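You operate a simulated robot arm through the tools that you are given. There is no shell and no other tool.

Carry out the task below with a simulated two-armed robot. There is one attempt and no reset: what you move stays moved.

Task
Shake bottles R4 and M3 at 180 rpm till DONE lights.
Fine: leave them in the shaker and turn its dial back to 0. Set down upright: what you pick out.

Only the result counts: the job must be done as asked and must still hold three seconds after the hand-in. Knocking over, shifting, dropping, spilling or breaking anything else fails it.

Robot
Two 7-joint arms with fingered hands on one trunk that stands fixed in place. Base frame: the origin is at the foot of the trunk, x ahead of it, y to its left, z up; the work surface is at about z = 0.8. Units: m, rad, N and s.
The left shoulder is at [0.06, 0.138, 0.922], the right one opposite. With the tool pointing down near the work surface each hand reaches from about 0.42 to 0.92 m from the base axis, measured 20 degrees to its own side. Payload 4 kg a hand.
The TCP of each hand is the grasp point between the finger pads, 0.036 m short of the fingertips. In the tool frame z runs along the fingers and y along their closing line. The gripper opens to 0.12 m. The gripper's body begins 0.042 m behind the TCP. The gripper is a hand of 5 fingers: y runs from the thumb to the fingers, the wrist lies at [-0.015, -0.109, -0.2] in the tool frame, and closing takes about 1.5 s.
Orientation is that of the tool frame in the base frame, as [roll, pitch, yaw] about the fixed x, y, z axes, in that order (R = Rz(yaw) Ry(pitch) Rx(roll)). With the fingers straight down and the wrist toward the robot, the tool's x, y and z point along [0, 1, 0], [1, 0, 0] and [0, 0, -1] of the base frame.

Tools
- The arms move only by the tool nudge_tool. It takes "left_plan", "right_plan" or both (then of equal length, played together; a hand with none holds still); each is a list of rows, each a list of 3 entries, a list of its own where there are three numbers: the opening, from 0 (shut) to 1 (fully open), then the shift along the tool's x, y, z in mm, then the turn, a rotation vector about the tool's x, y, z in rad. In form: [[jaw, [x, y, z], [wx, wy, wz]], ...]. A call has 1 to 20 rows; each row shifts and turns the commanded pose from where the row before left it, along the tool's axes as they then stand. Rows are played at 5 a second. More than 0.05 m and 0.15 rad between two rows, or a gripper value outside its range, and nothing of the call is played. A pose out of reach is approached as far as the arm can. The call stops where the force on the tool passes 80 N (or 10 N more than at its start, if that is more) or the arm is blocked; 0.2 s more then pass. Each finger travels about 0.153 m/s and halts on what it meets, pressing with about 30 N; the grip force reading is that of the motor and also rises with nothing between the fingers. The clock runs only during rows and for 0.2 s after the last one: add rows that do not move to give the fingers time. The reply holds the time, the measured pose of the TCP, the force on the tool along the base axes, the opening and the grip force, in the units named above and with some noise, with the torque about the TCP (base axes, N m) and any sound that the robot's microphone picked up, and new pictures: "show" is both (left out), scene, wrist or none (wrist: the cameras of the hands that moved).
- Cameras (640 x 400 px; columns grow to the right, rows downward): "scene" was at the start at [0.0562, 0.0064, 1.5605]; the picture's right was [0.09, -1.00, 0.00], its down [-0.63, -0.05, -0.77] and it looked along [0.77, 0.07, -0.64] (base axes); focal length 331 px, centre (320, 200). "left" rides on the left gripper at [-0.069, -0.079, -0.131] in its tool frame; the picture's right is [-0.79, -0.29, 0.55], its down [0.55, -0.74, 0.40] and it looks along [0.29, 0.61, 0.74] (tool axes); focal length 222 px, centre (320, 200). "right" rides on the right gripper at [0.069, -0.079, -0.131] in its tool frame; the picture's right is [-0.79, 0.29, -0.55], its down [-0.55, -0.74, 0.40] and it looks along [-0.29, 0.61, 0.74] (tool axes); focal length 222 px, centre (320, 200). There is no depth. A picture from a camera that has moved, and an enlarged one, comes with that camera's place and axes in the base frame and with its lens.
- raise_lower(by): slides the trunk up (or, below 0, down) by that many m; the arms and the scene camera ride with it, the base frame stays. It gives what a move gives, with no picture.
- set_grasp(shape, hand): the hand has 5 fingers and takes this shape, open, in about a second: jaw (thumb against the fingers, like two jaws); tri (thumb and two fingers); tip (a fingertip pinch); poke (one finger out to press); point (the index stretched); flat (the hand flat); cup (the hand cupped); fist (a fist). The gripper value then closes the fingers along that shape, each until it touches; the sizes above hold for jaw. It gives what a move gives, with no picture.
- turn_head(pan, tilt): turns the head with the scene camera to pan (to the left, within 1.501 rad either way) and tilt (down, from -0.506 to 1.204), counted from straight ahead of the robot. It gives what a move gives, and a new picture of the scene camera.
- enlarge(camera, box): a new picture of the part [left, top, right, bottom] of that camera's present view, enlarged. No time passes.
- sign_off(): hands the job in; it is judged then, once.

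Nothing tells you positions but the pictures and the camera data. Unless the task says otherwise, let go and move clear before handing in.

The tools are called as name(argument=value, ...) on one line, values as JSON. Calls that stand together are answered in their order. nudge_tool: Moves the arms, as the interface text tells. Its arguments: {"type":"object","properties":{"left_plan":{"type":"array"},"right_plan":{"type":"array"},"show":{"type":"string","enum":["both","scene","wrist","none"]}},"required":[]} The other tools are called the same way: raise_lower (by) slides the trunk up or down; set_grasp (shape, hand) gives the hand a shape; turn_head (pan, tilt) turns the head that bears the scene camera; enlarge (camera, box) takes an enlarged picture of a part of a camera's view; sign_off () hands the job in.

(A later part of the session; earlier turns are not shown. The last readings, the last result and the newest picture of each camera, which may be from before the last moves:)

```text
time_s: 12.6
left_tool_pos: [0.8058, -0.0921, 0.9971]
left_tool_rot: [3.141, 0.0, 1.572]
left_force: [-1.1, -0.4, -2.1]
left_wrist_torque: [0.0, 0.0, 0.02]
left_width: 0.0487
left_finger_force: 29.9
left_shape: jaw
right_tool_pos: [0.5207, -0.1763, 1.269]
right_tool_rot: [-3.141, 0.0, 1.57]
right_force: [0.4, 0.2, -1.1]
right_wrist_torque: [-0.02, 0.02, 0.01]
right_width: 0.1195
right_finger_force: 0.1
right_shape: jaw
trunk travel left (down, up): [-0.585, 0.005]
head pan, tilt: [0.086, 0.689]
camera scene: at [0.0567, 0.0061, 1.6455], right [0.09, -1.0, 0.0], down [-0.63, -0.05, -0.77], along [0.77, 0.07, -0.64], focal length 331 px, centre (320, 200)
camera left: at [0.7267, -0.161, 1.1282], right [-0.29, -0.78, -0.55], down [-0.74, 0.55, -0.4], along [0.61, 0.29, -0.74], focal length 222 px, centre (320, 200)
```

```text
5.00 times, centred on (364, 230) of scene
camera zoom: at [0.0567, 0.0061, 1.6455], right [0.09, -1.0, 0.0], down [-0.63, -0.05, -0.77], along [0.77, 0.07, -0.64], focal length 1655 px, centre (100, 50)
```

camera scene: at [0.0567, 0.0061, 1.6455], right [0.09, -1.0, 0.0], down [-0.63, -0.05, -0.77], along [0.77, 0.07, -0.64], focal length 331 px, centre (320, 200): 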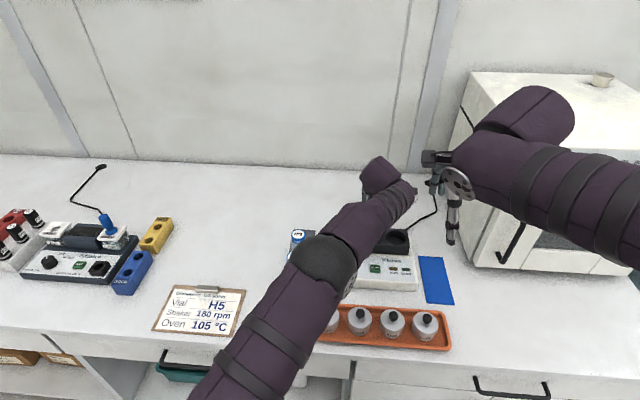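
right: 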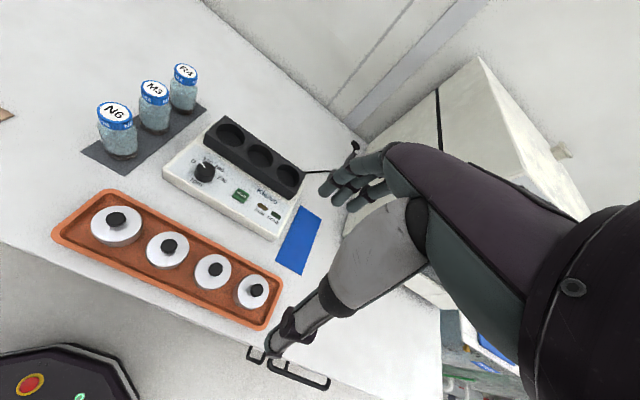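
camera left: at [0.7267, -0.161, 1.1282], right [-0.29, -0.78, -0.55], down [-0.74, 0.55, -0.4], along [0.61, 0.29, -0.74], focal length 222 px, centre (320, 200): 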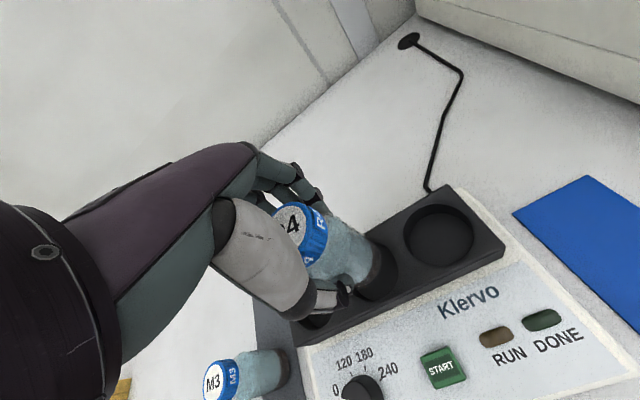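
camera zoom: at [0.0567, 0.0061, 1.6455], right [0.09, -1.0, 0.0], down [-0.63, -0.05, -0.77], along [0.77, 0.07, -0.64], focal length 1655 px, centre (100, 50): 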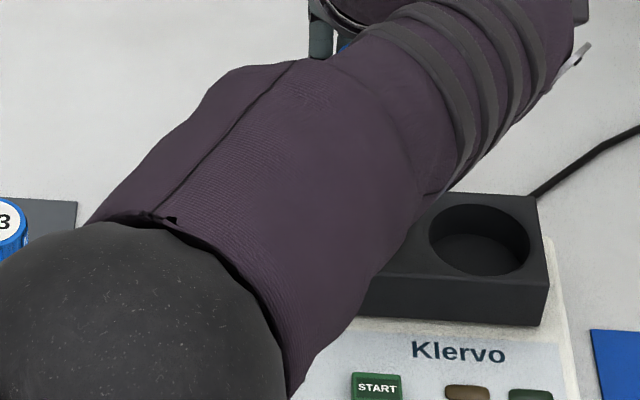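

R4 is over well 2 and the rim shows evenly to the right of the base. I'll lower it 12 mm and compare the base with the rim up close.

nudge_tool(left_plan=[[0.0, [1, -1, 4], [0, 0, 0]], [0.0, [0, 0, 4], [0, 0, 0]], [0.0, [0, 0, 4], [0, 0, 0]], [0.0, [0, 0, 0], [0, 0, 0]]], show="wrist")

enlarge(camera="left", box=[320, 210, 432, 280])

enlarge(camera="left", box=[300, 200, 460, 300])

```text
time_s: 13.6
left_tool_pos: [0.804, -0.091, 0.9832]
left_tool_rot: [3.141, 0.0, 1.574]
left_force: [-0.8, -0.4, -2.2]
left_wrist_torque: [0.0, -0.01, -0.04]
left_width: 0.0486
left_finger_force: 29.9
left_shape: jaw
right_tool_pos: [0.521, -0.1768, 1.2682]
right_tool_rot: [3.142, 0.001, 1.572]
right_force: [-0.8, -0.3, 0.1]
right_wrist_torque: [-0.01, -0.01, -0.02]
right_width: 0.1199
right_finger_force: 0.1
right_shape: jaw
trunk travel left (down, up): [-0.585, 0.005]
head pan, tilt: [0.086, 0.689]
camera left: at [0.7257, -0.1604, 1.1161], right [-0.29, -0.79, -0.55], down [-0.74, 0.55, -0.4], along [0.61, 0.29, -0.74], focal length 222 px, centre (320, 200)
```

left: 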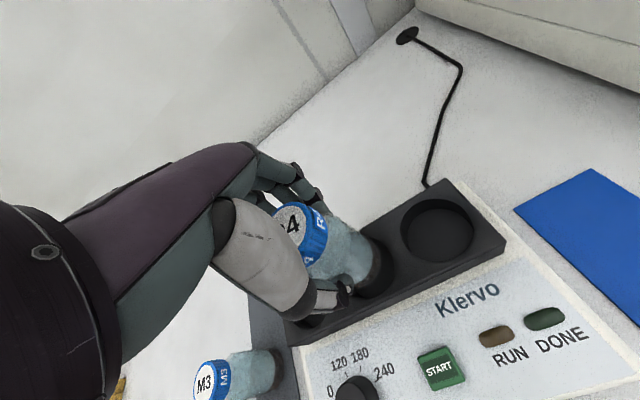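

```text
5.71 times, centred on (376, 245) of left
camera zoom: at [0.7257, -0.1604, 1.1161], right [-0.29, -0.79, -0.55], down [-0.74, 0.55, -0.4], along [0.61, 0.29, -0.74], focal length 1269 px, centre (0, -57)
```

zoom: 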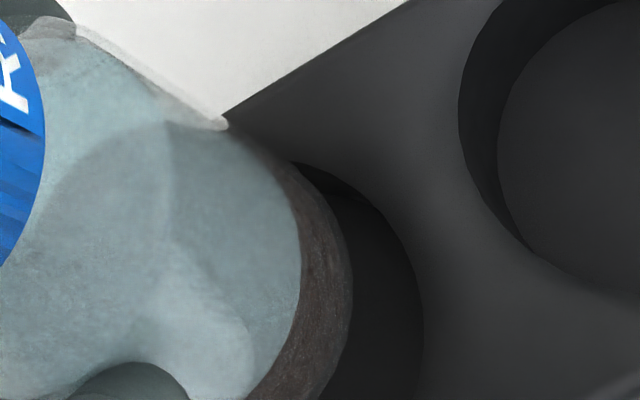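

```text
4.00 times, centred on (380, 250) of left
camera zoom: at [0.7257, -0.1604, 1.1161], right [-0.29, -0.79, -0.55], down [-0.74, 0.55, -0.4], along [0.61, 0.29, -0.74], focal length 888 px, centre (80, 0)
```

zoom: 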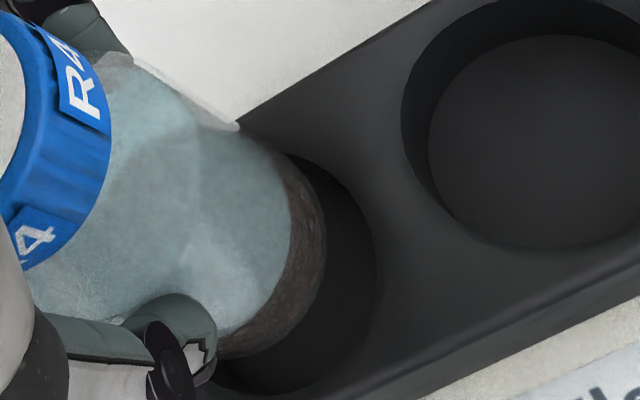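

The gap is a bit tight on the right and wide on the near side, so I'll shift about 2 mm left and 3 mm nearer. Then I'll lower R4 into the well in small steps, watching the force.

nudge_tool(left_plan=[[0.0, [2, -3, 0], [0, 0, 0]], [0.0, [0, 0, 4], [0, 0, 0]], [0.0, [0, 0, 4], [0, 0, 0]], [0.0, [0, 0, 4], [0, 0, 0]], [0.0, [0, 0, 4], [0, 0, 0]], [0.0, [0, 0, 0], [0, 0, 0]]], show="wrist")

enlarge(camera="left", box=[300, 200, 460, 300])

```text
time_s: 15.0
left_tool_pos: [0.8011, -0.0881, 0.969]
left_tool_rot: [-3.14, -0.001, 1.571]
left_force: [0.4, -0.6, -2.3]
left_wrist_torque: [0.0, 0.02, 0.01]
left_width: 0.0488
left_finger_force: 29.2
left_shape: jaw
right_tool_pos: [0.5215, -0.176, 1.2684]
right_tool_rot: [3.141, 0.001, 1.571]
right_force: [-0.9, -0.1, 0.9]
right_wrist_torque: [-0.01, 0.0, 0.0]
right_width: 0.1196
right_finger_force: 0.0
right_shape: jaw
trunk travel left (down, up): [-0.585, 0.005]
head pan, tilt: [0.086, 0.689]
camera left: at [0.7233, -0.1579, 1.1003], right [-0.29, -0.78, -0.55], down [-0.74, 0.55, -0.4], along [0.61, 0.29, -0.74], focal length 222 px, centre (320, 200)
```

left: 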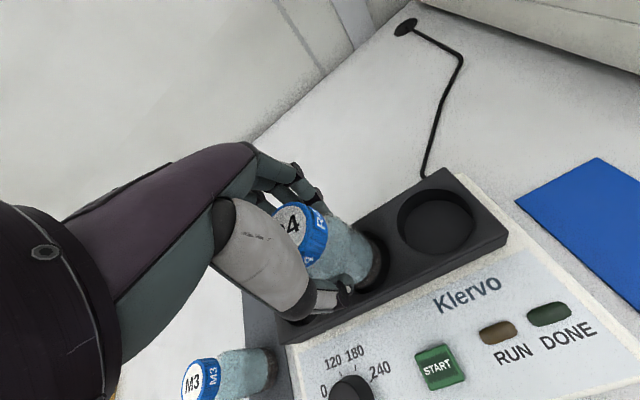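

```text
4.00 times, centred on (380, 250) of left
camera zoom: at [0.7233, -0.1579, 1.1003], right [-0.29, -0.78, -0.55], down [-0.74, 0.55, -0.4], along [0.61, 0.29, -0.74], focal length 888 px, centre (80, 0)
```

zoom: 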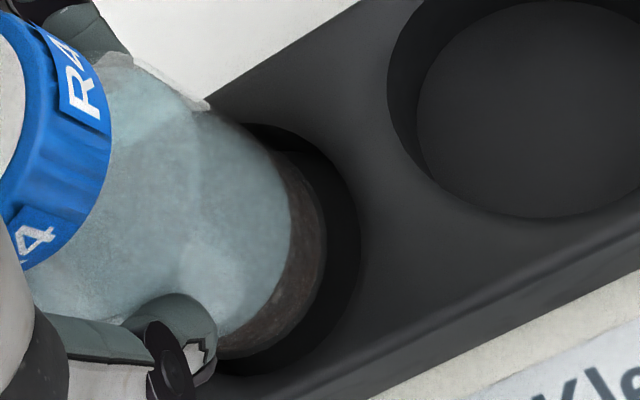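

The base looks centred within the rim. I'll keep lowering.

nudge_tool(left_plan=[[0.0, [0, 0, 4], [0, 0, 0]], [0.0, [0, 0, 4], [0, 0, 0]], [0.0, [0, 0, 3], [0, 0, 0]], [0.0, [0, 0, 0], [0, 0, 0]]], show="wrist")

enlarge(camera="left", box=[300, 200, 460, 300])

```text
time_s: 16.0
left_tool_pos: [0.8013, -0.0878, 0.9568]
left_tool_rot: [3.14, 0.001, 1.57]
left_force: [-0.1, 0.6, -2.8]
left_wrist_torque: [-0.01, -0.03, 0.02]
left_width: 0.0486
left_finger_force: 30.0
left_shape: jaw
right_tool_pos: [0.5225, -0.1772, 1.2686]
right_tool_rot: [-3.141, 0.0, 1.573]
right_force: [0.0, 0.4, 0.7]
right_wrist_torque: [-0.02, 0.02, -0.02]
right_width: 0.1197
right_finger_force: 0.0
right_shape: jaw
trunk travel left (down, up): [-0.585, 0.005]
head pan, tilt: [0.086, 0.689]
camera left: at [0.7228, -0.1578, 1.0887], right [-0.29, -0.79, -0.55], down [-0.74, 0.55, -0.4], along [0.61, 0.29, -0.74], focal length 222 px, centre (320, 200)
```

left: 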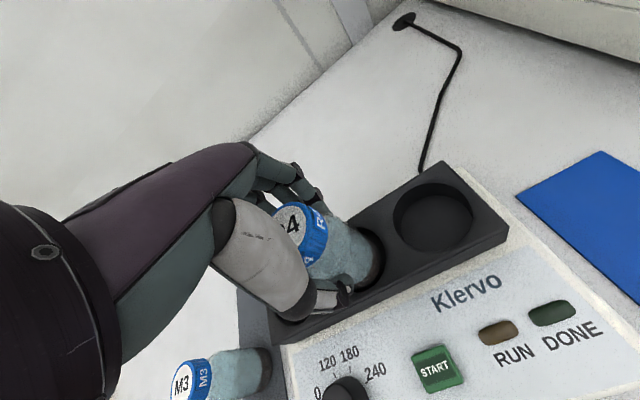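

```text
4.00 times, centred on (380, 250) of left
camera zoom: at [0.7228, -0.1578, 1.0887], right [-0.29, -0.79, -0.55], down [-0.74, 0.55, -0.4], along [0.61, 0.29, -0.74], focal length 888 px, centre (80, 0)
```

zoom: 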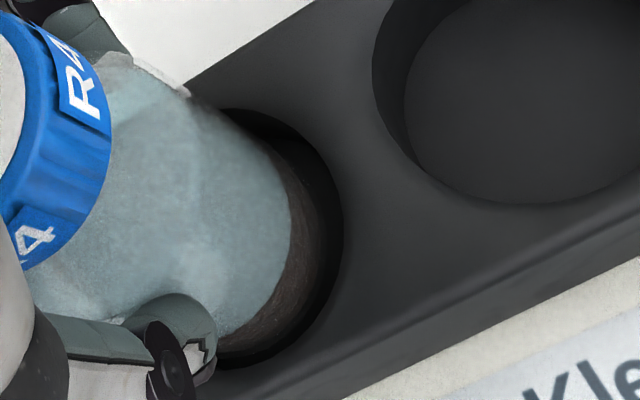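

The base is now inside the well with no contact force. I'll keep going in 2–3 mm steps to find the floor.

nudge_tool(left_plan=[[0.0, [0, 0, 3], [0, 0, 0]], [0.0, [0, 0, 3], [0, 0, 0]], [0.0, [0, 0, 2], [0, 0, 0]], [0.0, [0, 0, 0], [0, 0, 0]]], show="none")

```text
time_s: 17.0
left_tool_pos: [0.8019, -0.0878, 0.949]
left_tool_rot: [3.141, 0.001, 1.574]
left_force: [0.0, 0.4, -3.6]
left_wrist_torque: [-0.02, 0.01, 0.0]
left_width: 0.0487
left_finger_force: 29.9
left_shape: jaw
right_tool_pos: [0.5202, -0.1767, 1.2685]
right_tool_rot: [-3.14, 0.0, 1.571]
right_force: [-0.4, 0.0, -0.3]
right_wrist_torque: [-0.01, 0.0, -0.03]
right_width: 0.1197
right_finger_force: 0.1
right_shape: jaw
trunk travel left (down, up): [-0.585, 0.005]
head pan, tilt: [0.086, 0.689]
```

nudge_tool(left_plan=[[0.0, [0, 0, 2], [0, 0, 0]], [0.0, [0, 0, 2], [0, 0, 0]], [0.0, [0, 0, 0], [0, 0, 0]]], show="wrist")

enlarge(camera="left", box=[300, 200, 460, 300])

```text
time_s: 17.8
left_tool_pos: [0.8029, -0.089, 0.9456]
left_tool_rot: [3.141, 0.0, 1.572]
left_force: [0.4, 0.6, -2.3]
left_wrist_torque: [0.0, 0.0, 0.0]
left_width: 0.0486
left_finger_force: 29.8
left_shape: jaw
right_tool_pos: [0.5208, -0.1766, 1.2681]
right_tool_rot: [-3.14, -0.001, 1.572]
right_force: [0.5, -0.4, 0.2]
right_wrist_torque: [-0.01, 0.0, -0.01]
right_width: 0.1197
right_finger_force: 0.2
right_shape: jaw
trunk travel left (down, up): [-0.585, 0.005]
head pan, tilt: [0.086, 0.689]
camera left: at [0.7233, -0.1581, 1.0774], right [-0.29, -0.79, -0.55], down [-0.74, 0.55, -0.4], along [0.61, 0.29, -0.74], focal length 222 px, centre (320, 200)
```

left: 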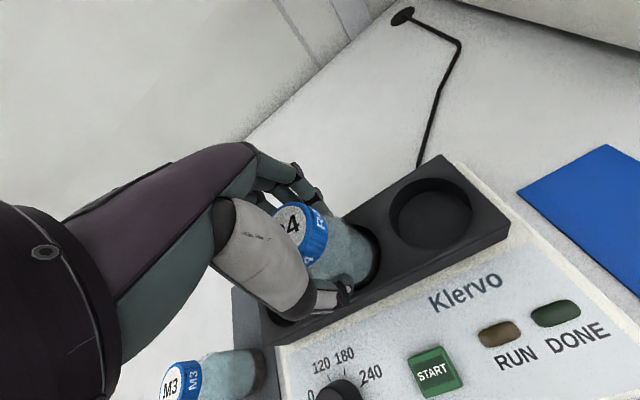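

```text
4.00 times, centred on (380, 250) of left
camera zoom: at [0.7233, -0.1581, 1.0774], right [-0.29, -0.79, -0.55], down [-0.74, 0.55, -0.4], along [0.61, 0.29, -0.74], focal length 888 px, centre (80, 0)
```

zoom: 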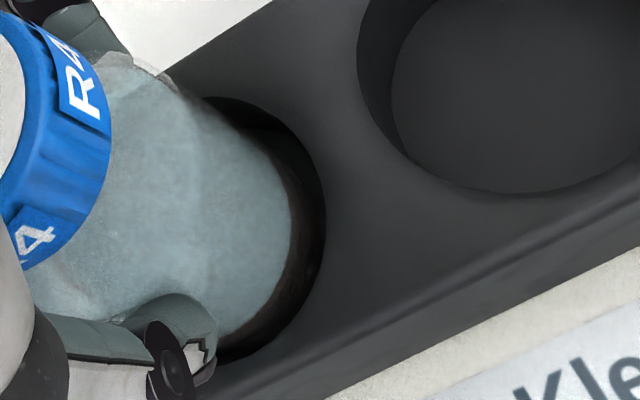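

nudge_tool(left_plan=[[0.0, [0, 0, 1.5], [0, 0, 0]], [0.0, [0, 0, 1.5], [0, 0, 0]], [0.0, [0, 0, 0], [0, 0, 0]]], show="none")

```text
time_s: 18.6
left_tool_pos: [0.8014, -0.0895, 0.9428]
left_tool_rot: [-3.14, 0.0, 1.571]
left_force: [0.0, -0.3, -2.2]
left_wrist_torque: [0.0, -0.03, 0.01]
left_width: 0.0485
left_finger_force: 29.6
left_shape: jaw
right_tool_pos: [0.521, -0.1777, 1.2689]
right_tool_rot: [-3.141, 0.0, 1.573]
right_force: [-0.1, -0.3, -0.8]
right_wrist_torque: [0.0, 0.0, 0.01]
right_width: 0.1195
right_finger_force: 0.1
right_shape: jaw
trunk travel left (down, up): [-0.585, 0.005]
head pan, tilt: [0.086, 0.689]
```

nudge_tool(left_plan=[[0.0, [0, 0, 1.5], [0, 0, 0]], [0.0, [0, 0, 1.5], [0, 0, 0]], [0.0, [0, 0, 0], [0, 0, 0]]], show="none")

```text
time_s: 19.4
left_tool_pos: [0.8023, -0.0887, 0.9417]
left_tool_rot: [3.14, 0.001, 1.572]
left_force: [0.5, -1.4, 8.6]
left_wrist_torque: [0.0, 0.07, -0.05]
left_width: 0.0486
left_finger_force: 29.8
left_shape: jaw
right_tool_pos: [0.5202, -0.1763, 1.2693]
right_tool_rot: [-3.14, 0.001, 1.573]
right_force: [-0.1, 0.2, 0.3]
right_wrist_torque: [0.0, 0.03, 0.01]
right_width: 0.1197
right_finger_force: 0.0
right_shape: jaw
trunk travel left (down, up): [-0.585, 0.005]
head pan, tilt: [0.086, 0.689]
```

R4 has touched the well floor, with about 9 N upward at TCP z 0.941. I'll ease off slightly and open the hand.

nudge_tool(left_plan=[[0.0, [0, 0, -0.7], [0, 0, 0]], [0.42, [0, 0, 0], [0, 0, 0]], [0.5, [0, 0, 0], [0, 0, 0]], [0.67, [0, 0, 0], [0, 0, 0]], [0.67, [0, 0, 0], [0, 0, 0]], [0.67, [0, 0, 0], [0, 0, 0]]], show="wrist")

enlarge(camera="left", box=[240, 170, 460, 308])

```text
time_s: 20.8
left_tool_pos: [0.8003, -0.088, 0.9406]
left_tool_rot: [-3.141, 0.0, 1.571]
left_force: [0.7, 0.1, 1.7]
left_wrist_torque: [0.01, -0.01, 0.02]
left_width: 0.0801
left_finger_force: 0.1
left_shape: jaw
right_tool_pos: [0.5206, -0.1772, 1.2689]
right_tool_rot: [-3.141, 0.001, 1.573]
right_force: [0.2, 0.3, 0.2]
right_wrist_torque: [-0.03, 0.02, 0.07]
right_width: 0.1196
right_finger_force: 0.0
right_shape: jaw
trunk travel left (down, up): [-0.585, 0.005]
head pan, tilt: [0.086, 0.689]
camera left: at [0.7225, -0.158, 1.072], right [-0.29, -0.79, -0.55], down [-0.74, 0.55, -0.4], along [0.61, 0.29, -0.74], focal length 222 px, centre (320, 200)
```

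left: 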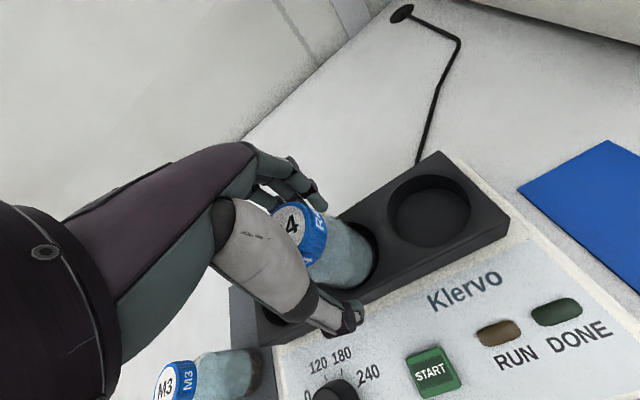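

```text
2.90 times, centred on (350, 239) of left
camera zoom: at [0.7225, -0.158, 1.072], right [-0.29, -0.79, -0.55], down [-0.74, 0.55, -0.4], along [0.61, 0.29, -0.74], focal length 644 px, centre (233, 87)
```

zoom: 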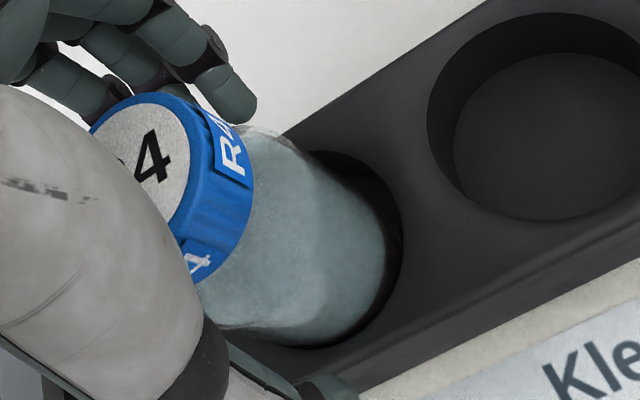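

R4 stands upright in well 2. I'll lift straight up clear of the cap, then travel back over M3.

nudge_tool(left_plan=[[0.67, [0, 0, -15], [0, 0, 0]], [0.67, [0, 0, -25], [0, 0, 0]], [0.67, [0, 0, -25], [0, 0, 0]], [0.67, [0, 0, -25], [0, 0, 0]], [0.67, [0, 0, 0], [0, 0, 0]]], show="wrist")

enlarge(camera="left", box=[300, 200, 524, 340])

```text
time_s: 22.0
left_tool_pos: [0.8008, -0.0898, 1.0296]
left_tool_rot: [3.141, 0.0, 1.572]
left_force: [-0.3, -0.6, -0.3]
left_wrist_torque: [0.0, 0.01, -0.01]
left_width: 0.0801
left_finger_force: 0.1
left_shape: jaw
right_tool_pos: [0.5205, -0.1761, 1.2688]
right_tool_rot: [3.141, -0.002, 1.572]
right_force: [-0.6, -0.2, -0.2]
right_wrist_torque: [-0.01, -0.02, -0.03]
right_width: 0.1198
right_finger_force: 0.1
right_shape: jaw
trunk travel left (down, up): [-0.585, 0.005]
head pan, tilt: [0.086, 0.689]
camera left: at [0.7216, -0.1594, 1.1607], right [-0.29, -0.78, -0.55], down [-0.74, 0.55, -0.4], along [0.61, 0.29, -0.74], focal length 222 px, centre (320, 200)
```

left: 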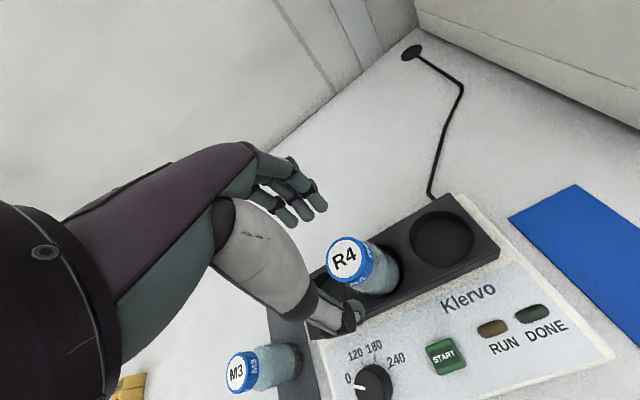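

```text
2.86 times, centred on (412, 270) of left
camera zoom: at [0.7216, -0.1594, 1.1607], right [-0.29, -0.78, -0.55], down [-0.74, 0.55, -0.4], along [0.61, 0.29, -0.74], focal length 635 px, centre (57, 0)
```

zoom: 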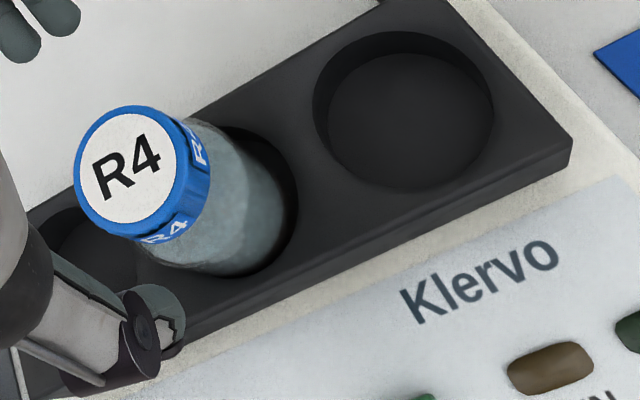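

R4 sits properly in well 2. Now I'll move over M3.

nudge_tool(left_plan=[[0.67, [35, 0, 0], [0, 0, 0]], [0.67, [38, -5, 0], [0, 0, 0]], [0.67, [38, -8, 0], [0, 0, 0]], [0.67, [38, -10, 0], [0, 0, 0]], [0.67, [38, -10, 10], [0, 0, 0]], [0.67, [36.5, -6, 15], [0, 0, 0]], [0.67, [0, 0, 0], [0, 0, 0]], [0.67, [0, 0, 0], [0, 0, 0]]], show="both")

enlarge(camera="left", box=[320, 230, 448, 310])

enlarge(camera="scene", box=[264, 210, 344, 260])

```text
time_s: 23.8
left_tool_pos: [0.7608, 0.1341, 1.0046]
left_tool_rot: [3.141, 0.001, 1.571]
left_force: [0.0, 0.2, 0.0]
left_wrist_torque: [-0.02, 0.03, -0.01]
left_width: 0.0801
left_finger_force: 0.2
left_shape: jaw
right_tool_pos: [0.5216, -0.1759, 1.2692]
right_tool_rot: [3.141, -0.001, 1.573]
right_force: [-0.9, 0.3, 0.8]
right_wrist_torque: [-0.02, -0.07, 0.0]
right_width: 0.1197
right_finger_force: 0.1
right_shape: jaw
trunk travel left (down, up): [-0.585, 0.005]
head pan, tilt: [0.086, 0.689]
camera scene: at [0.0564, 0.0067, 1.6455], right [0.09, -1.0, 0.0], down [-0.63, -0.05, -0.77], along [0.77, 0.07, -0.64], focal length 331 px, centre (320, 200)
camera left: at [0.682, 0.0644, 1.1368], right [-0.29, -0.79, -0.55], down [-0.74, 0.55, -0.4], along [0.61, 0.29, -0.74], focal length 222 px, centre (320, 200)
```

scene: 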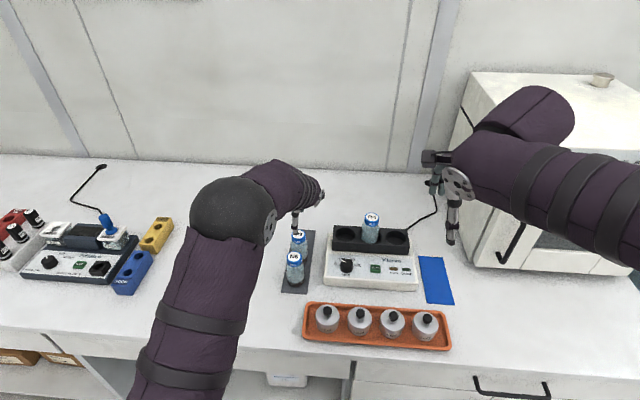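
left: 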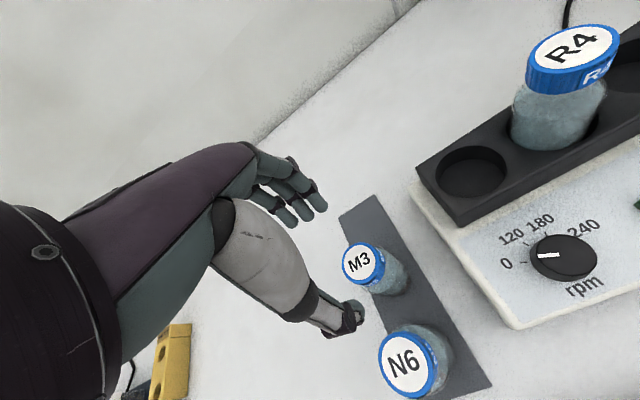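

```text
5.00 times, centred on (384, 270) of left
camera zoom: at [0.682, 0.0644, 1.1368], right [-0.29, -0.79, -0.55], down [-0.74, 0.55, -0.4], along [0.61, 0.29, -0.74], focal length 1111 px, centre (0, -150)
```

zoom: 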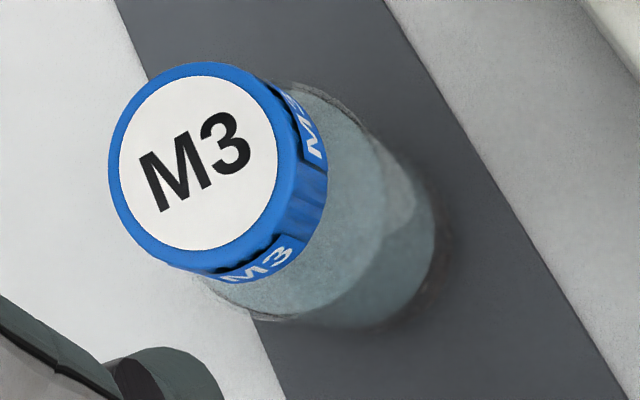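

```text
8.00 times, centred on (304, 235) of scene
camera zoom: at [0.0564, 0.0067, 1.6455], right [0.09, -1.0, 0.0], down [-0.63, -0.05, -0.77], along [0.77, 0.07, -0.64], focal length 2648 px, centre (448, -80)
```

zoom: 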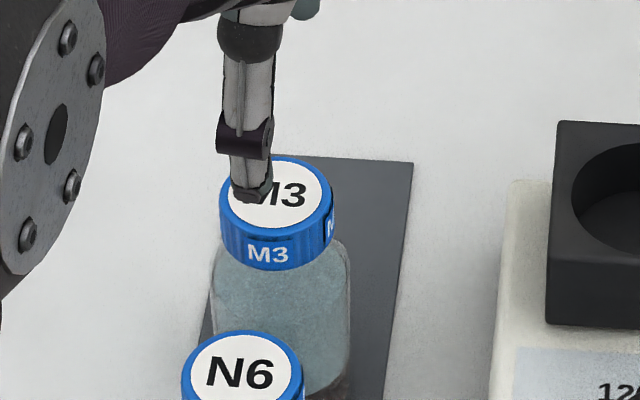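

M3 is within 2 mm of the hand's centre. I'll correct for that and descend around it to the same height I used for R4.

nudge_tool(left_plan=[[0.67, [1.5, 1.5, 0], [0, 0, 0]], [0.67, [0, 0, 15], [0, 0, 0]], [0.67, [0, 0, 15], [0, 0, 0]], [0.67, [0, 0, 15], [0, 0, 0]], [0.67, [0, 0, 0], [0, 0, 0]]], show="wrist")

enlarge(camera="left", box=[300, 220, 460, 320])

enlarge(camera="scene", box=[264, 210, 344, 260])

```text
time_s: 25.0
left_tool_pos: [0.7633, 0.1377, 0.9593]
left_tool_rot: [-3.141, 0.001, 1.572]
left_force: [0.9, -1.1, -0.9]
left_wrist_torque: [0.0, 0.03, -0.01]
left_width: 0.0801
left_finger_force: 0.1
left_shape: jaw
right_tool_pos: [0.5204, -0.1767, 1.2701]
right_tool_rot: [3.14, -0.001, 1.57]
right_force: [0.6, 1.1, 0.5]
right_wrist_torque: [0.02, 0.0, 0.0]
right_width: 0.1197
right_finger_force: 0.1
right_shape: jaw
trunk travel left (down, up): [-0.585, 0.005]
head pan, tilt: [0.086, 0.689]
camera left: at [0.6847, 0.067, 1.0913], right [-0.29, -0.79, -0.55], down [-0.74, 0.55, -0.4], along [0.61, 0.29, -0.74], focal length 222 px, centre (320, 200)
```

left: 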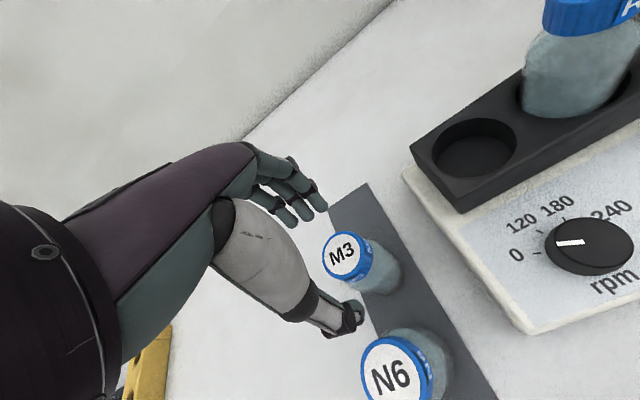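

```text
4.00 times, centred on (380, 270) of left
camera zoom: at [0.6847, 0.067, 1.0913], right [-0.29, -0.79, -0.55], down [-0.74, 0.55, -0.4], along [0.61, 0.29, -0.74], focal length 888 px, centre (80, -80)
```

zoom: 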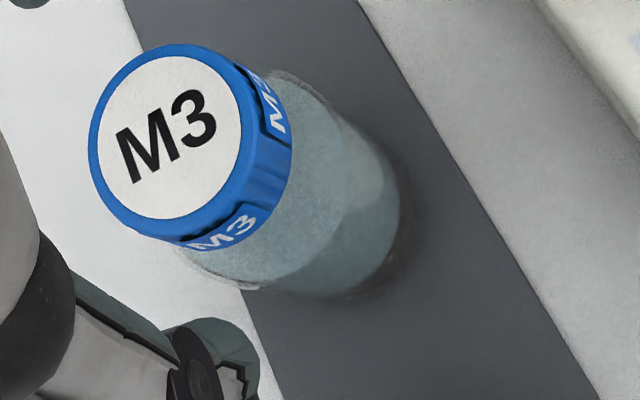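

```text
8.00 times, centred on (304, 235) of scene
camera zoom: at [0.0561, 0.0064, 1.6455], right [0.09, -1.0, 0.0], down [-0.63, -0.05, -0.77], along [0.77, 0.07, -0.64], focal length 2648 px, centre (448, -80)
```

zoom: 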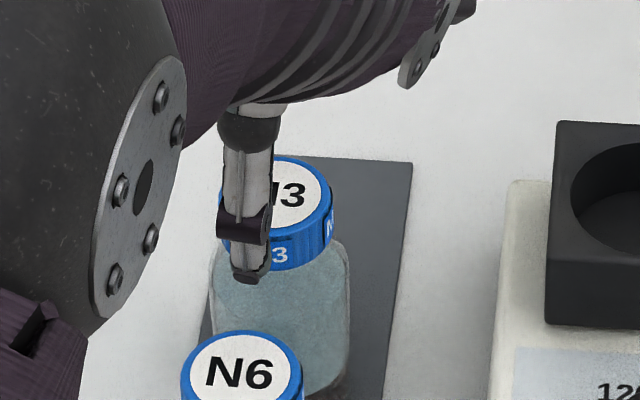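

The hand is about 3 mm too far left of M3. I'll correct that and finish the descent.

nudge_tool(left_plan=[[0.67, [-3, -1, 0], [0, 0, 0]], [0.67, [0, 0, 14], [0, 0, 0]], [0.67, [0, 0, 14], [0, 0, 0]], [0.67, [0, 0, 14], [0, 0, 0]], [0.67, [0, 0, 14], [0, 0, 0]], [0.67, [0, 0, 14], [0, 0, 0]], [0.67, [0, 0, 0], [0, 0, 0]]], show="wrist")

enlarge(camera="left", box=[230, 150, 430, 275])

enlarge(camera="scene", box=[264, 220, 344, 270])

```text
time_s: 26.6
left_tool_pos: [0.7622, 0.1336, 0.8897]
left_tool_rot: [3.141, 0.001, 1.571]
left_force: [-0.2, -0.2, 0.2]
left_wrist_torque: [0.01, 0.01, -0.03]
left_width: 0.08
left_finger_force: 0.0
left_shape: jaw
right_tool_pos: [0.5206, -0.1764, 1.2678]
right_tool_rot: [3.14, -0.001, 1.573]
right_force: [0.2, 0.1, -0.6]
right_wrist_torque: [-0.01, 0.03, 0.03]
right_width: 0.1195
right_finger_force: 0.0
right_shape: jaw
trunk travel left (down, up): [-0.585, 0.005]
head pan, tilt: [0.086, 0.689]
camera left: at [0.6845, 0.0647, 1.0219], right [-0.29, -0.79, -0.55], down [-0.74, 0.55, -0.4], along [0.61, 0.29, -0.74], focal length 222 px, centre (320, 200)
```

left: 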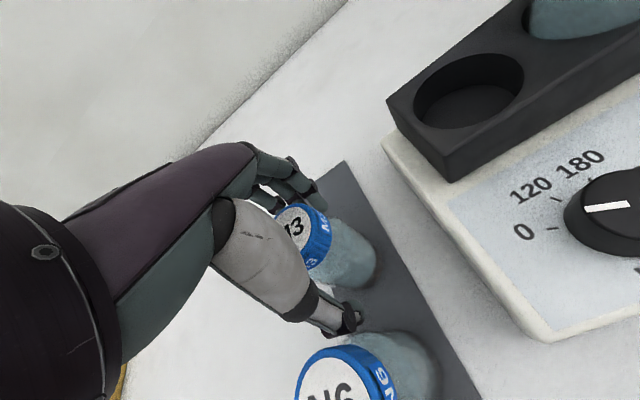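

```text
3.20 times, centred on (330, 212) of left
camera zoom: at [0.6845, 0.0647, 1.0219], right [-0.29, -0.79, -0.55], down [-0.74, 0.55, -0.4], along [0.61, 0.29, -0.74], focal length 711 px, centre (288, 160)
```

zoom: 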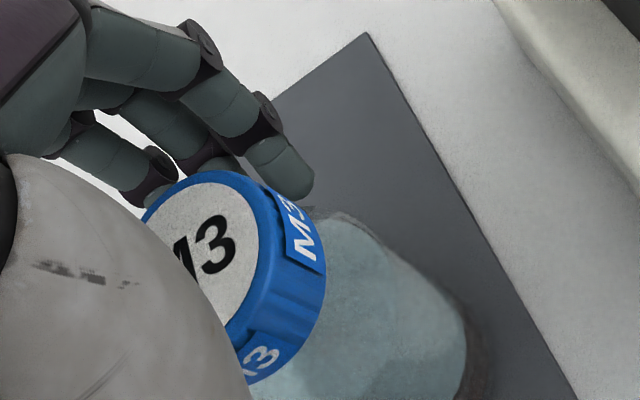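

```text
8.00 times, centred on (304, 245) of scene
camera zoom: at [0.0561, 0.0064, 1.6455], right [0.09, -1.0, 0.0], down [-0.63, -0.05, -0.77], along [0.77, 0.07, -0.64], focal length 2648 px, centre (448, -160)
```

zoom: 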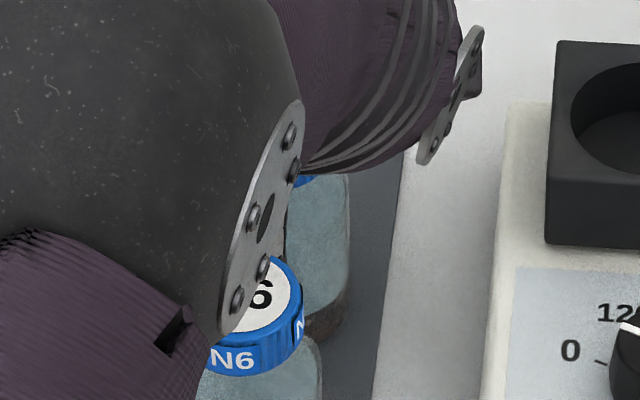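

M3 is well centred between the thumb and fingers. I'll close on it.

nudge_tool(left_plan=[[0.5, [0, 0, 0], [0, 0, 0]], [0.4, [0, 0, 0], [0, 0, 0]], [0.2, [0, 0, 0], [0, 0, 0]], [0.0, [0, 0, 0], [0, 0, 0]], [0.0, [0, 0, 0], [0, 0, 0]], [0.0, [0, 0, 0], [0, 0, 0]], [0.0, [0, 0, 0], [0, 0, 0]]], show="both")

enlarge(camera="left", box=[230, 150, 430, 275])

```text
time_s: 28.2
left_tool_pos: [0.7633, 0.1348, 0.8909]
left_tool_rot: [3.141, 0.001, 1.571]
left_force: [-2.5, 0.2, -0.8]
left_wrist_torque: [0.0, 0.12, -0.01]
left_width: 0.0483
left_finger_force: 29.9
left_shape: jaw
right_tool_pos: [0.5205, -0.1779, 1.2692]
right_tool_rot: [-3.141, 0.001, 1.572]
right_force: [0.1, 1.0, 0.4]
right_wrist_torque: [-0.01, 0.02, -0.03]
right_width: 0.1199
right_finger_force: 0.0
right_shape: jaw
trunk travel left (down, up): [-0.585, 0.005]
head pan, tilt: [0.086, 0.689]
camera scene: at [0.0562, 0.0063, 1.6455], right [0.09, -1.0, 0.0], down [-0.63, -0.05, -0.77], along [0.77, 0.07, -0.64], focal length 331 px, centre (320, 200)
camera left: at [0.6845, 0.0646, 1.022], right [-0.29, -0.79, -0.55], down [-0.74, 0.55, -0.4], along [0.61, 0.29, -0.74], focal length 222 px, centre (320, 200)
```

scene: 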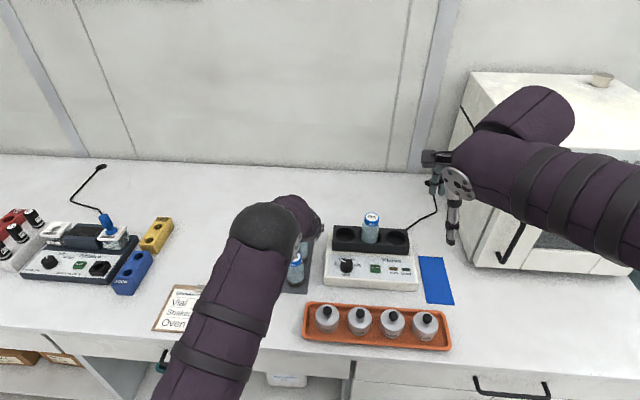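
left: 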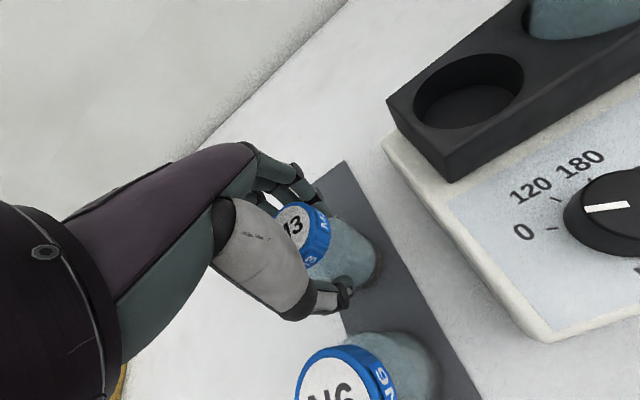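

```text
3.20 times, centred on (330, 212) of left
camera zoom: at [0.6845, 0.0646, 1.022], right [-0.29, -0.79, -0.55], down [-0.74, 0.55, -0.4], along [0.61, 0.29, -0.74], focal length 711 px, centre (288, 160)
```

zoom: 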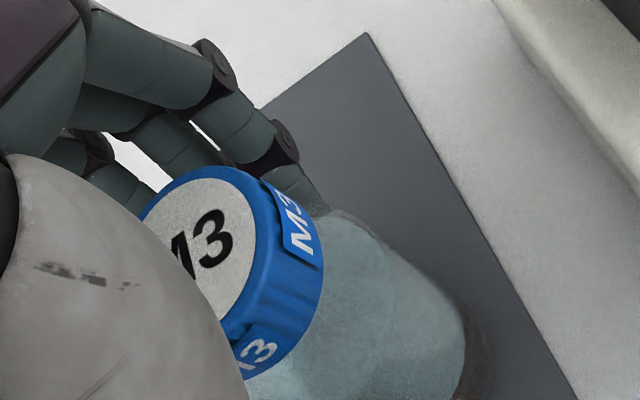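

M3 is gripped. I'll lift it clear, then carry it over to well 1 next to R4.

nudge_tool(left_plan=[[0.0, [0, 0, -8], [0, 0, 0]], [0.0, [0, 0, -17], [0, 0, 0]], [0.0, [0, 0, -30], [0, 0, 0]], [0.0, [0, 0, -30], [0, 0, 0]], [0.0, [0, 0, -25], [0, 0, 0]], [0.0, [-30, 10, 0], [0, 0, 0]], [0.0, [-40, 10, 0], [0, 0, 0]], [0.0, [-40, 10, 0], [0, 0, 0]], [0.0, [-30, 10, 0], [0, 0, 0]], [0.0, [0, 0, 0], [0, 0, 0]], [0.0, [0, 0, 0], [0, 0, 0]]], show="both")

enlarge(camera="left", box=[280, 200, 440, 300])

```text
time_s: 30.6
left_tool_pos: [0.8039, -0.0051, 0.9981]
left_tool_rot: [3.14, -0.001, 1.571]
left_force: [0.3, -0.2, -2.8]
left_wrist_torque: [0.02, -0.02, -0.01]
left_width: 0.0481
left_finger_force: 30.0
left_shape: jaw
right_tool_pos: [0.5203, -0.1753, 1.2686]
right_tool_rot: [3.14, 0.0, 1.572]
right_force: [0.0, 0.6, 0.4]
right_wrist_torque: [-0.04, 0.0, -0.01]
right_width: 0.1199
right_finger_force: 0.1
right_shape: jaw
trunk travel left (down, up): [-0.585, 0.005]
head pan, tilt: [0.086, 0.689]
camera scene: at [0.0567, 0.0061, 1.6455], right [0.09, -1.0, 0.0], down [-0.63, -0.05, -0.77], along [0.77, 0.07, -0.64], focal length 331 px, centre (320, 200)
camera left: at [0.7248, -0.0745, 1.13], right [-0.29, -0.79, -0.55], down [-0.74, 0.55, -0.4], along [0.61, 0.29, -0.74], focal length 222 px, centre (320, 200)
```

scene: 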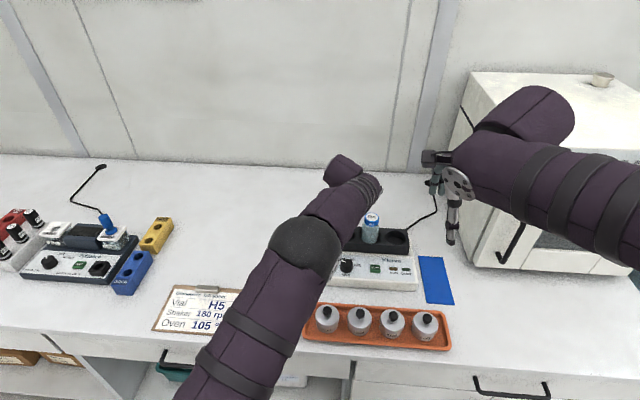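
left: 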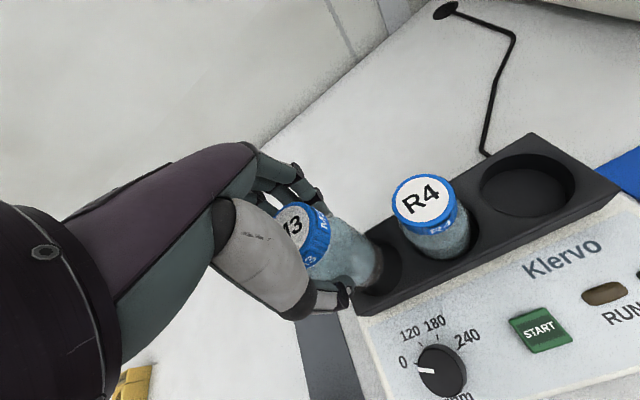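

```text
4.00 times, centred on (360, 250) of left
camera zoom: at [0.7248, -0.0745, 1.13], right [-0.29, -0.79, -0.55], down [-0.74, 0.55, -0.4], along [0.61, 0.29, -0.74], focal length 888 px, centre (160, 0)
```

zoom: 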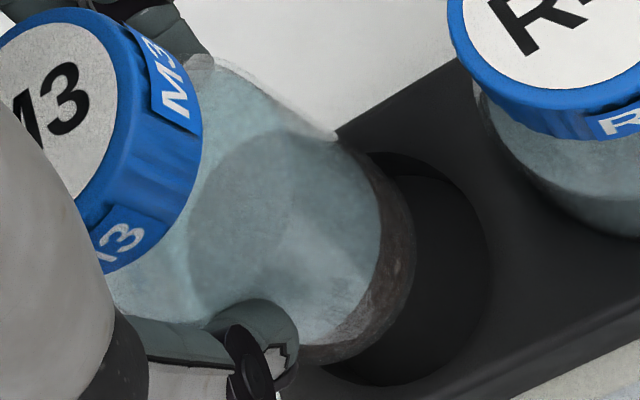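

M3 is over well 1, and compared with the R4 placement it needs about 3 mm nearer and 2 mm right. I'll apply that, lower to rim level and check.

nudge_tool(left_plan=[[0.0, [-2.3, -3, 0], [0, 0, 0]], [0.0, [0, 0, 7], [0, 0, 0]], [0.0, [0, 0, 7], [0, 0, 0]], [0.0, [0, 0, 7], [0, 0, 0]], [0.0, [0, 0, 4], [0, 0, 0]], [0.0, [0, 0, 0], [0, 0, 0]]], show="wrist")

enlarge(camera="left", box=[300, 200, 460, 300])

```text
time_s: 32.0
left_tool_pos: [0.8005, -0.009, 0.9731]
left_tool_rot: [3.141, 0.0, 1.574]
left_force: [0.0, 0.0, -3.6]
left_wrist_torque: [0.0, 0.02, 0.01]
left_width: 0.0482
left_finger_force: 29.7
left_shape: jaw
right_tool_pos: [0.5209, -0.1765, 1.2678]
right_tool_rot: [3.14, 0.0, 1.573]
right_force: [0.5, 0.5, 0.6]
right_wrist_torque: [-0.01, 0.0, -0.04]
right_width: 0.1196
right_finger_force: 0.0
right_shape: jaw
trunk travel left (down, up): [-0.585, 0.005]
head pan, tilt: [0.086, 0.689]
camera left: at [0.7221, -0.0781, 1.1061], right [-0.29, -0.79, -0.55], down [-0.74, 0.55, -0.4], along [0.61, 0.29, -0.74], focal length 222 px, centre (320, 200)
```

left: 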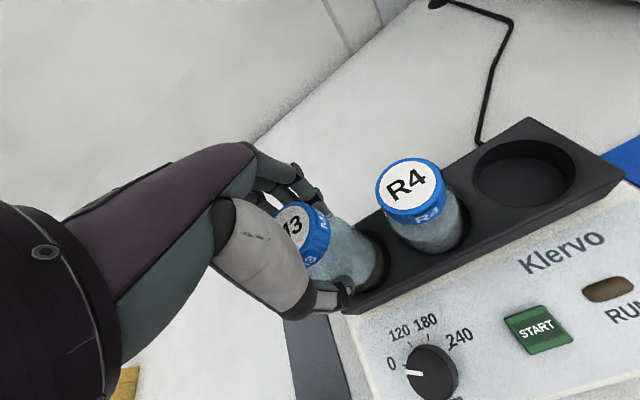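

```text
4.00 times, centred on (380, 250) of left
camera zoom: at [0.7221, -0.0781, 1.1061], right [-0.29, -0.79, -0.55], down [-0.74, 0.55, -0.4], along [0.61, 0.29, -0.74], focal length 888 px, centre (80, 0)
```

zoom: 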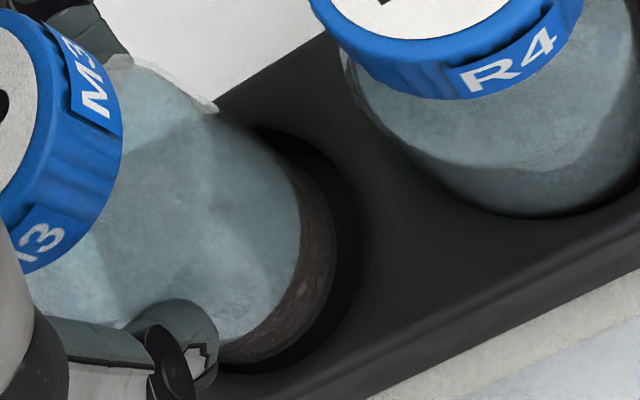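

The gaps to the rim look even. I'll lower M3 into the well.

nudge_tool(left_plan=[[0.0, [0, 0, 4], [0, 0, 0]], [0.0, [0, 0, 4], [0, 0, 0]], [0.0, [0, 0, 4], [0, 0, 0]], [0.0, [0, 0, 4], [0, 0, 0]], [0.0, [0, 0, 0], [0, 0, 0]]], show="wrist")

enlarge(camera="left", box=[300, 200, 460, 300])

```text
time_s: 33.2
left_tool_pos: [0.8014, -0.0093, 0.9576]
left_tool_rot: [3.14, 0.001, 1.572]
left_force: [-0.3, -0.4, -1.9]
left_wrist_torque: [0.0, 0.03, 0.01]
left_width: 0.0482
left_finger_force: 30.2
left_shape: jaw
right_tool_pos: [0.5204, -0.1764, 1.2684]
right_tool_rot: [-3.141, 0.001, 1.571]
right_force: [-0.6, -0.3, 0.2]
right_wrist_torque: [-0.02, -0.02, 0.01]
right_width: 0.1195
right_finger_force: 0.2
right_shape: jaw
trunk travel left (down, up): [-0.585, 0.005]
head pan, tilt: [0.086, 0.689]
camera left: at [0.7216, -0.0787, 1.0905], right [-0.29, -0.78, -0.55], down [-0.74, 0.55, -0.4], along [0.61, 0.29, -0.74], focal length 222 px, centre (320, 200)
```

left: 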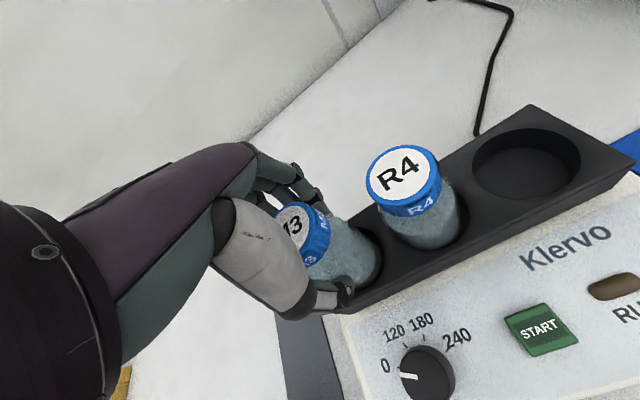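

```text
4.00 times, centred on (380, 250) of left
camera zoom: at [0.7216, -0.0787, 1.0905], right [-0.29, -0.78, -0.55], down [-0.74, 0.55, -0.4], along [0.61, 0.29, -0.74], focal length 888 px, centre (80, 0)
```

zoom: 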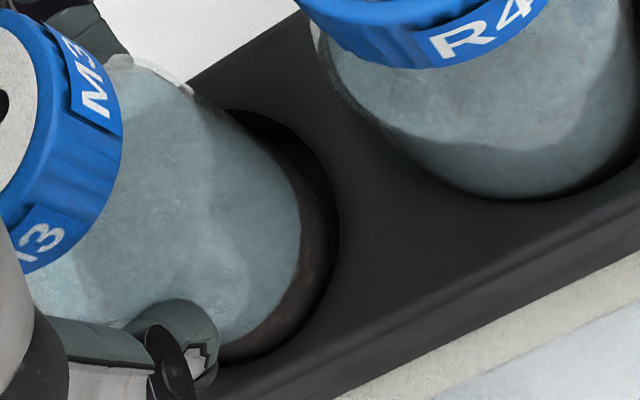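

nudge_tool(left_plan=[[0.0, [0, 0, 4], [0, 0, 0]], [0.0, [0, 0, 4], [0, 0, 0]], [0.0, [0, 0, 3], [0, 0, 0]], [0.0, [0, 0, 0], [0, 0, 0]]], show="none")

```text
time_s: 34.2
left_tool_pos: [0.8005, -0.0082, 0.948]
left_tool_rot: [-3.14, 0.001, 1.57]
left_force: [-0.3, -0.6, -2.6]
left_wrist_torque: [-0.02, 0.01, 0.0]
left_width: 0.0483
left_finger_force: 29.7
left_shape: jaw
right_tool_pos: [0.522, -0.1767, 1.2687]
right_tool_rot: [-3.142, -0.002, 1.573]
right_force: [0.1, -0.6, 0.2]
right_wrist_torque: [0.0, -0.02, 0.01]
right_width: 0.1196
right_finger_force: 0.1
right_shape: jaw
trunk travel left (down, up): [-0.585, 0.005]
head pan, tilt: [0.086, 0.689]
```

nudge_tool(left_plan=[[0.0, [0, 0, 1.5], [0, 0, 0]], [0.0, [0, 0, 1.5], [0, 0, 0]], [0.0, [0, 0, 0], [0, 0, 0]]], show="none")

```text
time_s: 35.0
left_tool_pos: [0.7997, -0.0078, 0.945]
left_tool_rot: [-3.14, 0.0, 1.57]
left_force: [-0.8, -0.2, -3.4]
left_wrist_torque: [-0.03, 0.03, -0.02]
left_width: 0.0478
left_finger_force: 30.3
left_shape: jaw
right_tool_pos: [0.5208, -0.177, 1.2685]
right_tool_rot: [-3.141, 0.001, 1.572]
right_force: [1.2, 0.3, -0.6]
right_wrist_torque: [0.0, 0.0, -0.01]
right_width: 0.1197
right_finger_force: 0.0
right_shape: jaw
trunk travel left (down, up): [-0.585, 0.005]
head pan, tilt: [0.086, 0.689]
```

nudge_tool(left_plan=[[0.0, [0, 0, 1.5], [0, 0, 0]], [0.0, [0, 0, 1.5], [0, 0, 0]], [0.0, [0, 0, 0], [0, 0, 0]]], show="none")

```text
time_s: 35.8
left_tool_pos: [0.7998, -0.0089, 0.9446]
left_tool_rot: [3.14, -0.002, 1.57]
left_force: [-0.8, -0.1, 4.6]
left_wrist_torque: [0.0, -0.07, -0.02]
left_width: 0.0485
left_finger_force: 29.7
left_shape: jaw
right_tool_pos: [0.5211, -0.1763, 1.269]
right_tool_rot: [3.141, 0.0, 1.573]
right_force: [-0.4, 0.2, -0.9]
right_wrist_torque: [-0.01, 0.01, 0.02]
right_width: 0.1197
right_finger_force: 0.1
right_shape: jaw
trunk travel left (down, up): [-0.585, 0.005]
head pan, tilt: [0.086, 0.689]
```

M3 has reached the floor, with about 5 N upward. I'll open the hand and check.

nudge_tool(left_plan=[[0.0, [0, 0, -0.3], [0, 0, 0]], [0.42, [0, 0, 0], [0, 0, 0]], [0.5, [0, 0, 0], [0, 0, 0]], [0.67, [0, 0, 0], [0, 0, 0]], [0.67, [0, 0, 0], [0, 0, 0]], [0.67, [0, 0, 0], [0, 0, 0]]], show="wrist")

enlarge(camera="left", box=[240, 170, 460, 308])

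```text
time_s: 37.2
left_tool_pos: [0.7994, -0.0098, 0.9426]
left_tool_rot: [3.142, 0.0, 1.57]
left_force: [0.0, -0.9, 0.5]
left_wrist_torque: [0.0, -0.01, -0.03]
left_width: 0.0802
left_finger_force: 0.1
left_shape: jaw
right_tool_pos: [0.5208, -0.1769, 1.2677]
right_tool_rot: [3.14, 0.0, 1.571]
right_force: [-0.8, 0.4, 0.3]
right_wrist_torque: [-0.06, 0.0, 0.0]
right_width: 0.1196
right_finger_force: 0.1
right_shape: jaw
trunk travel left (down, up): [-0.585, 0.005]
head pan, tilt: [0.086, 0.689]
camera left: at [0.7211, -0.0788, 1.0746], right [-0.29, -0.79, -0.55], down [-0.74, 0.55, -0.4], along [0.61, 0.29, -0.74], focal length 222 px, centre (320, 200)
```

left: 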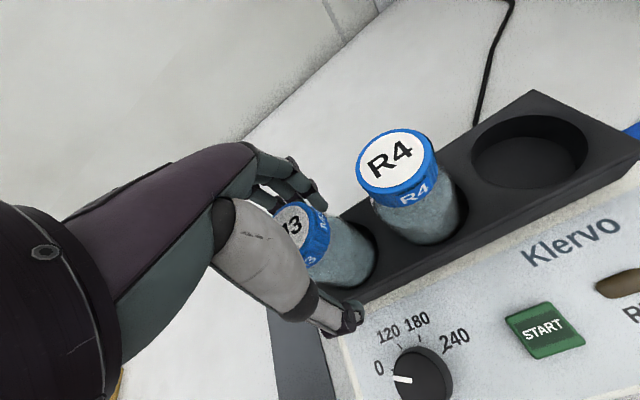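

```text
2.90 times, centred on (350, 239) of left
camera zoom: at [0.7211, -0.0788, 1.0746], right [-0.29, -0.79, -0.55], down [-0.74, 0.55, -0.4], along [0.61, 0.29, -0.74], focal length 644 px, centre (233, 87)
```

zoom: 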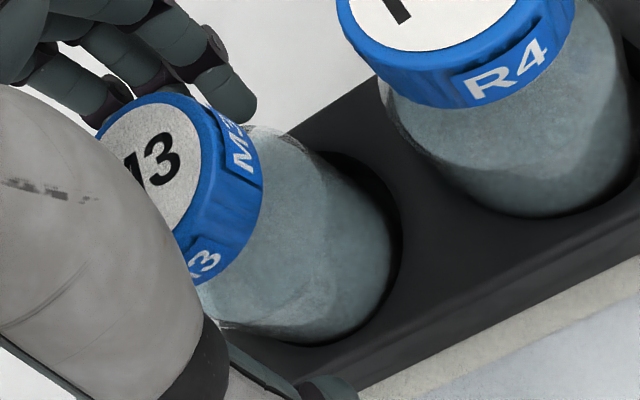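

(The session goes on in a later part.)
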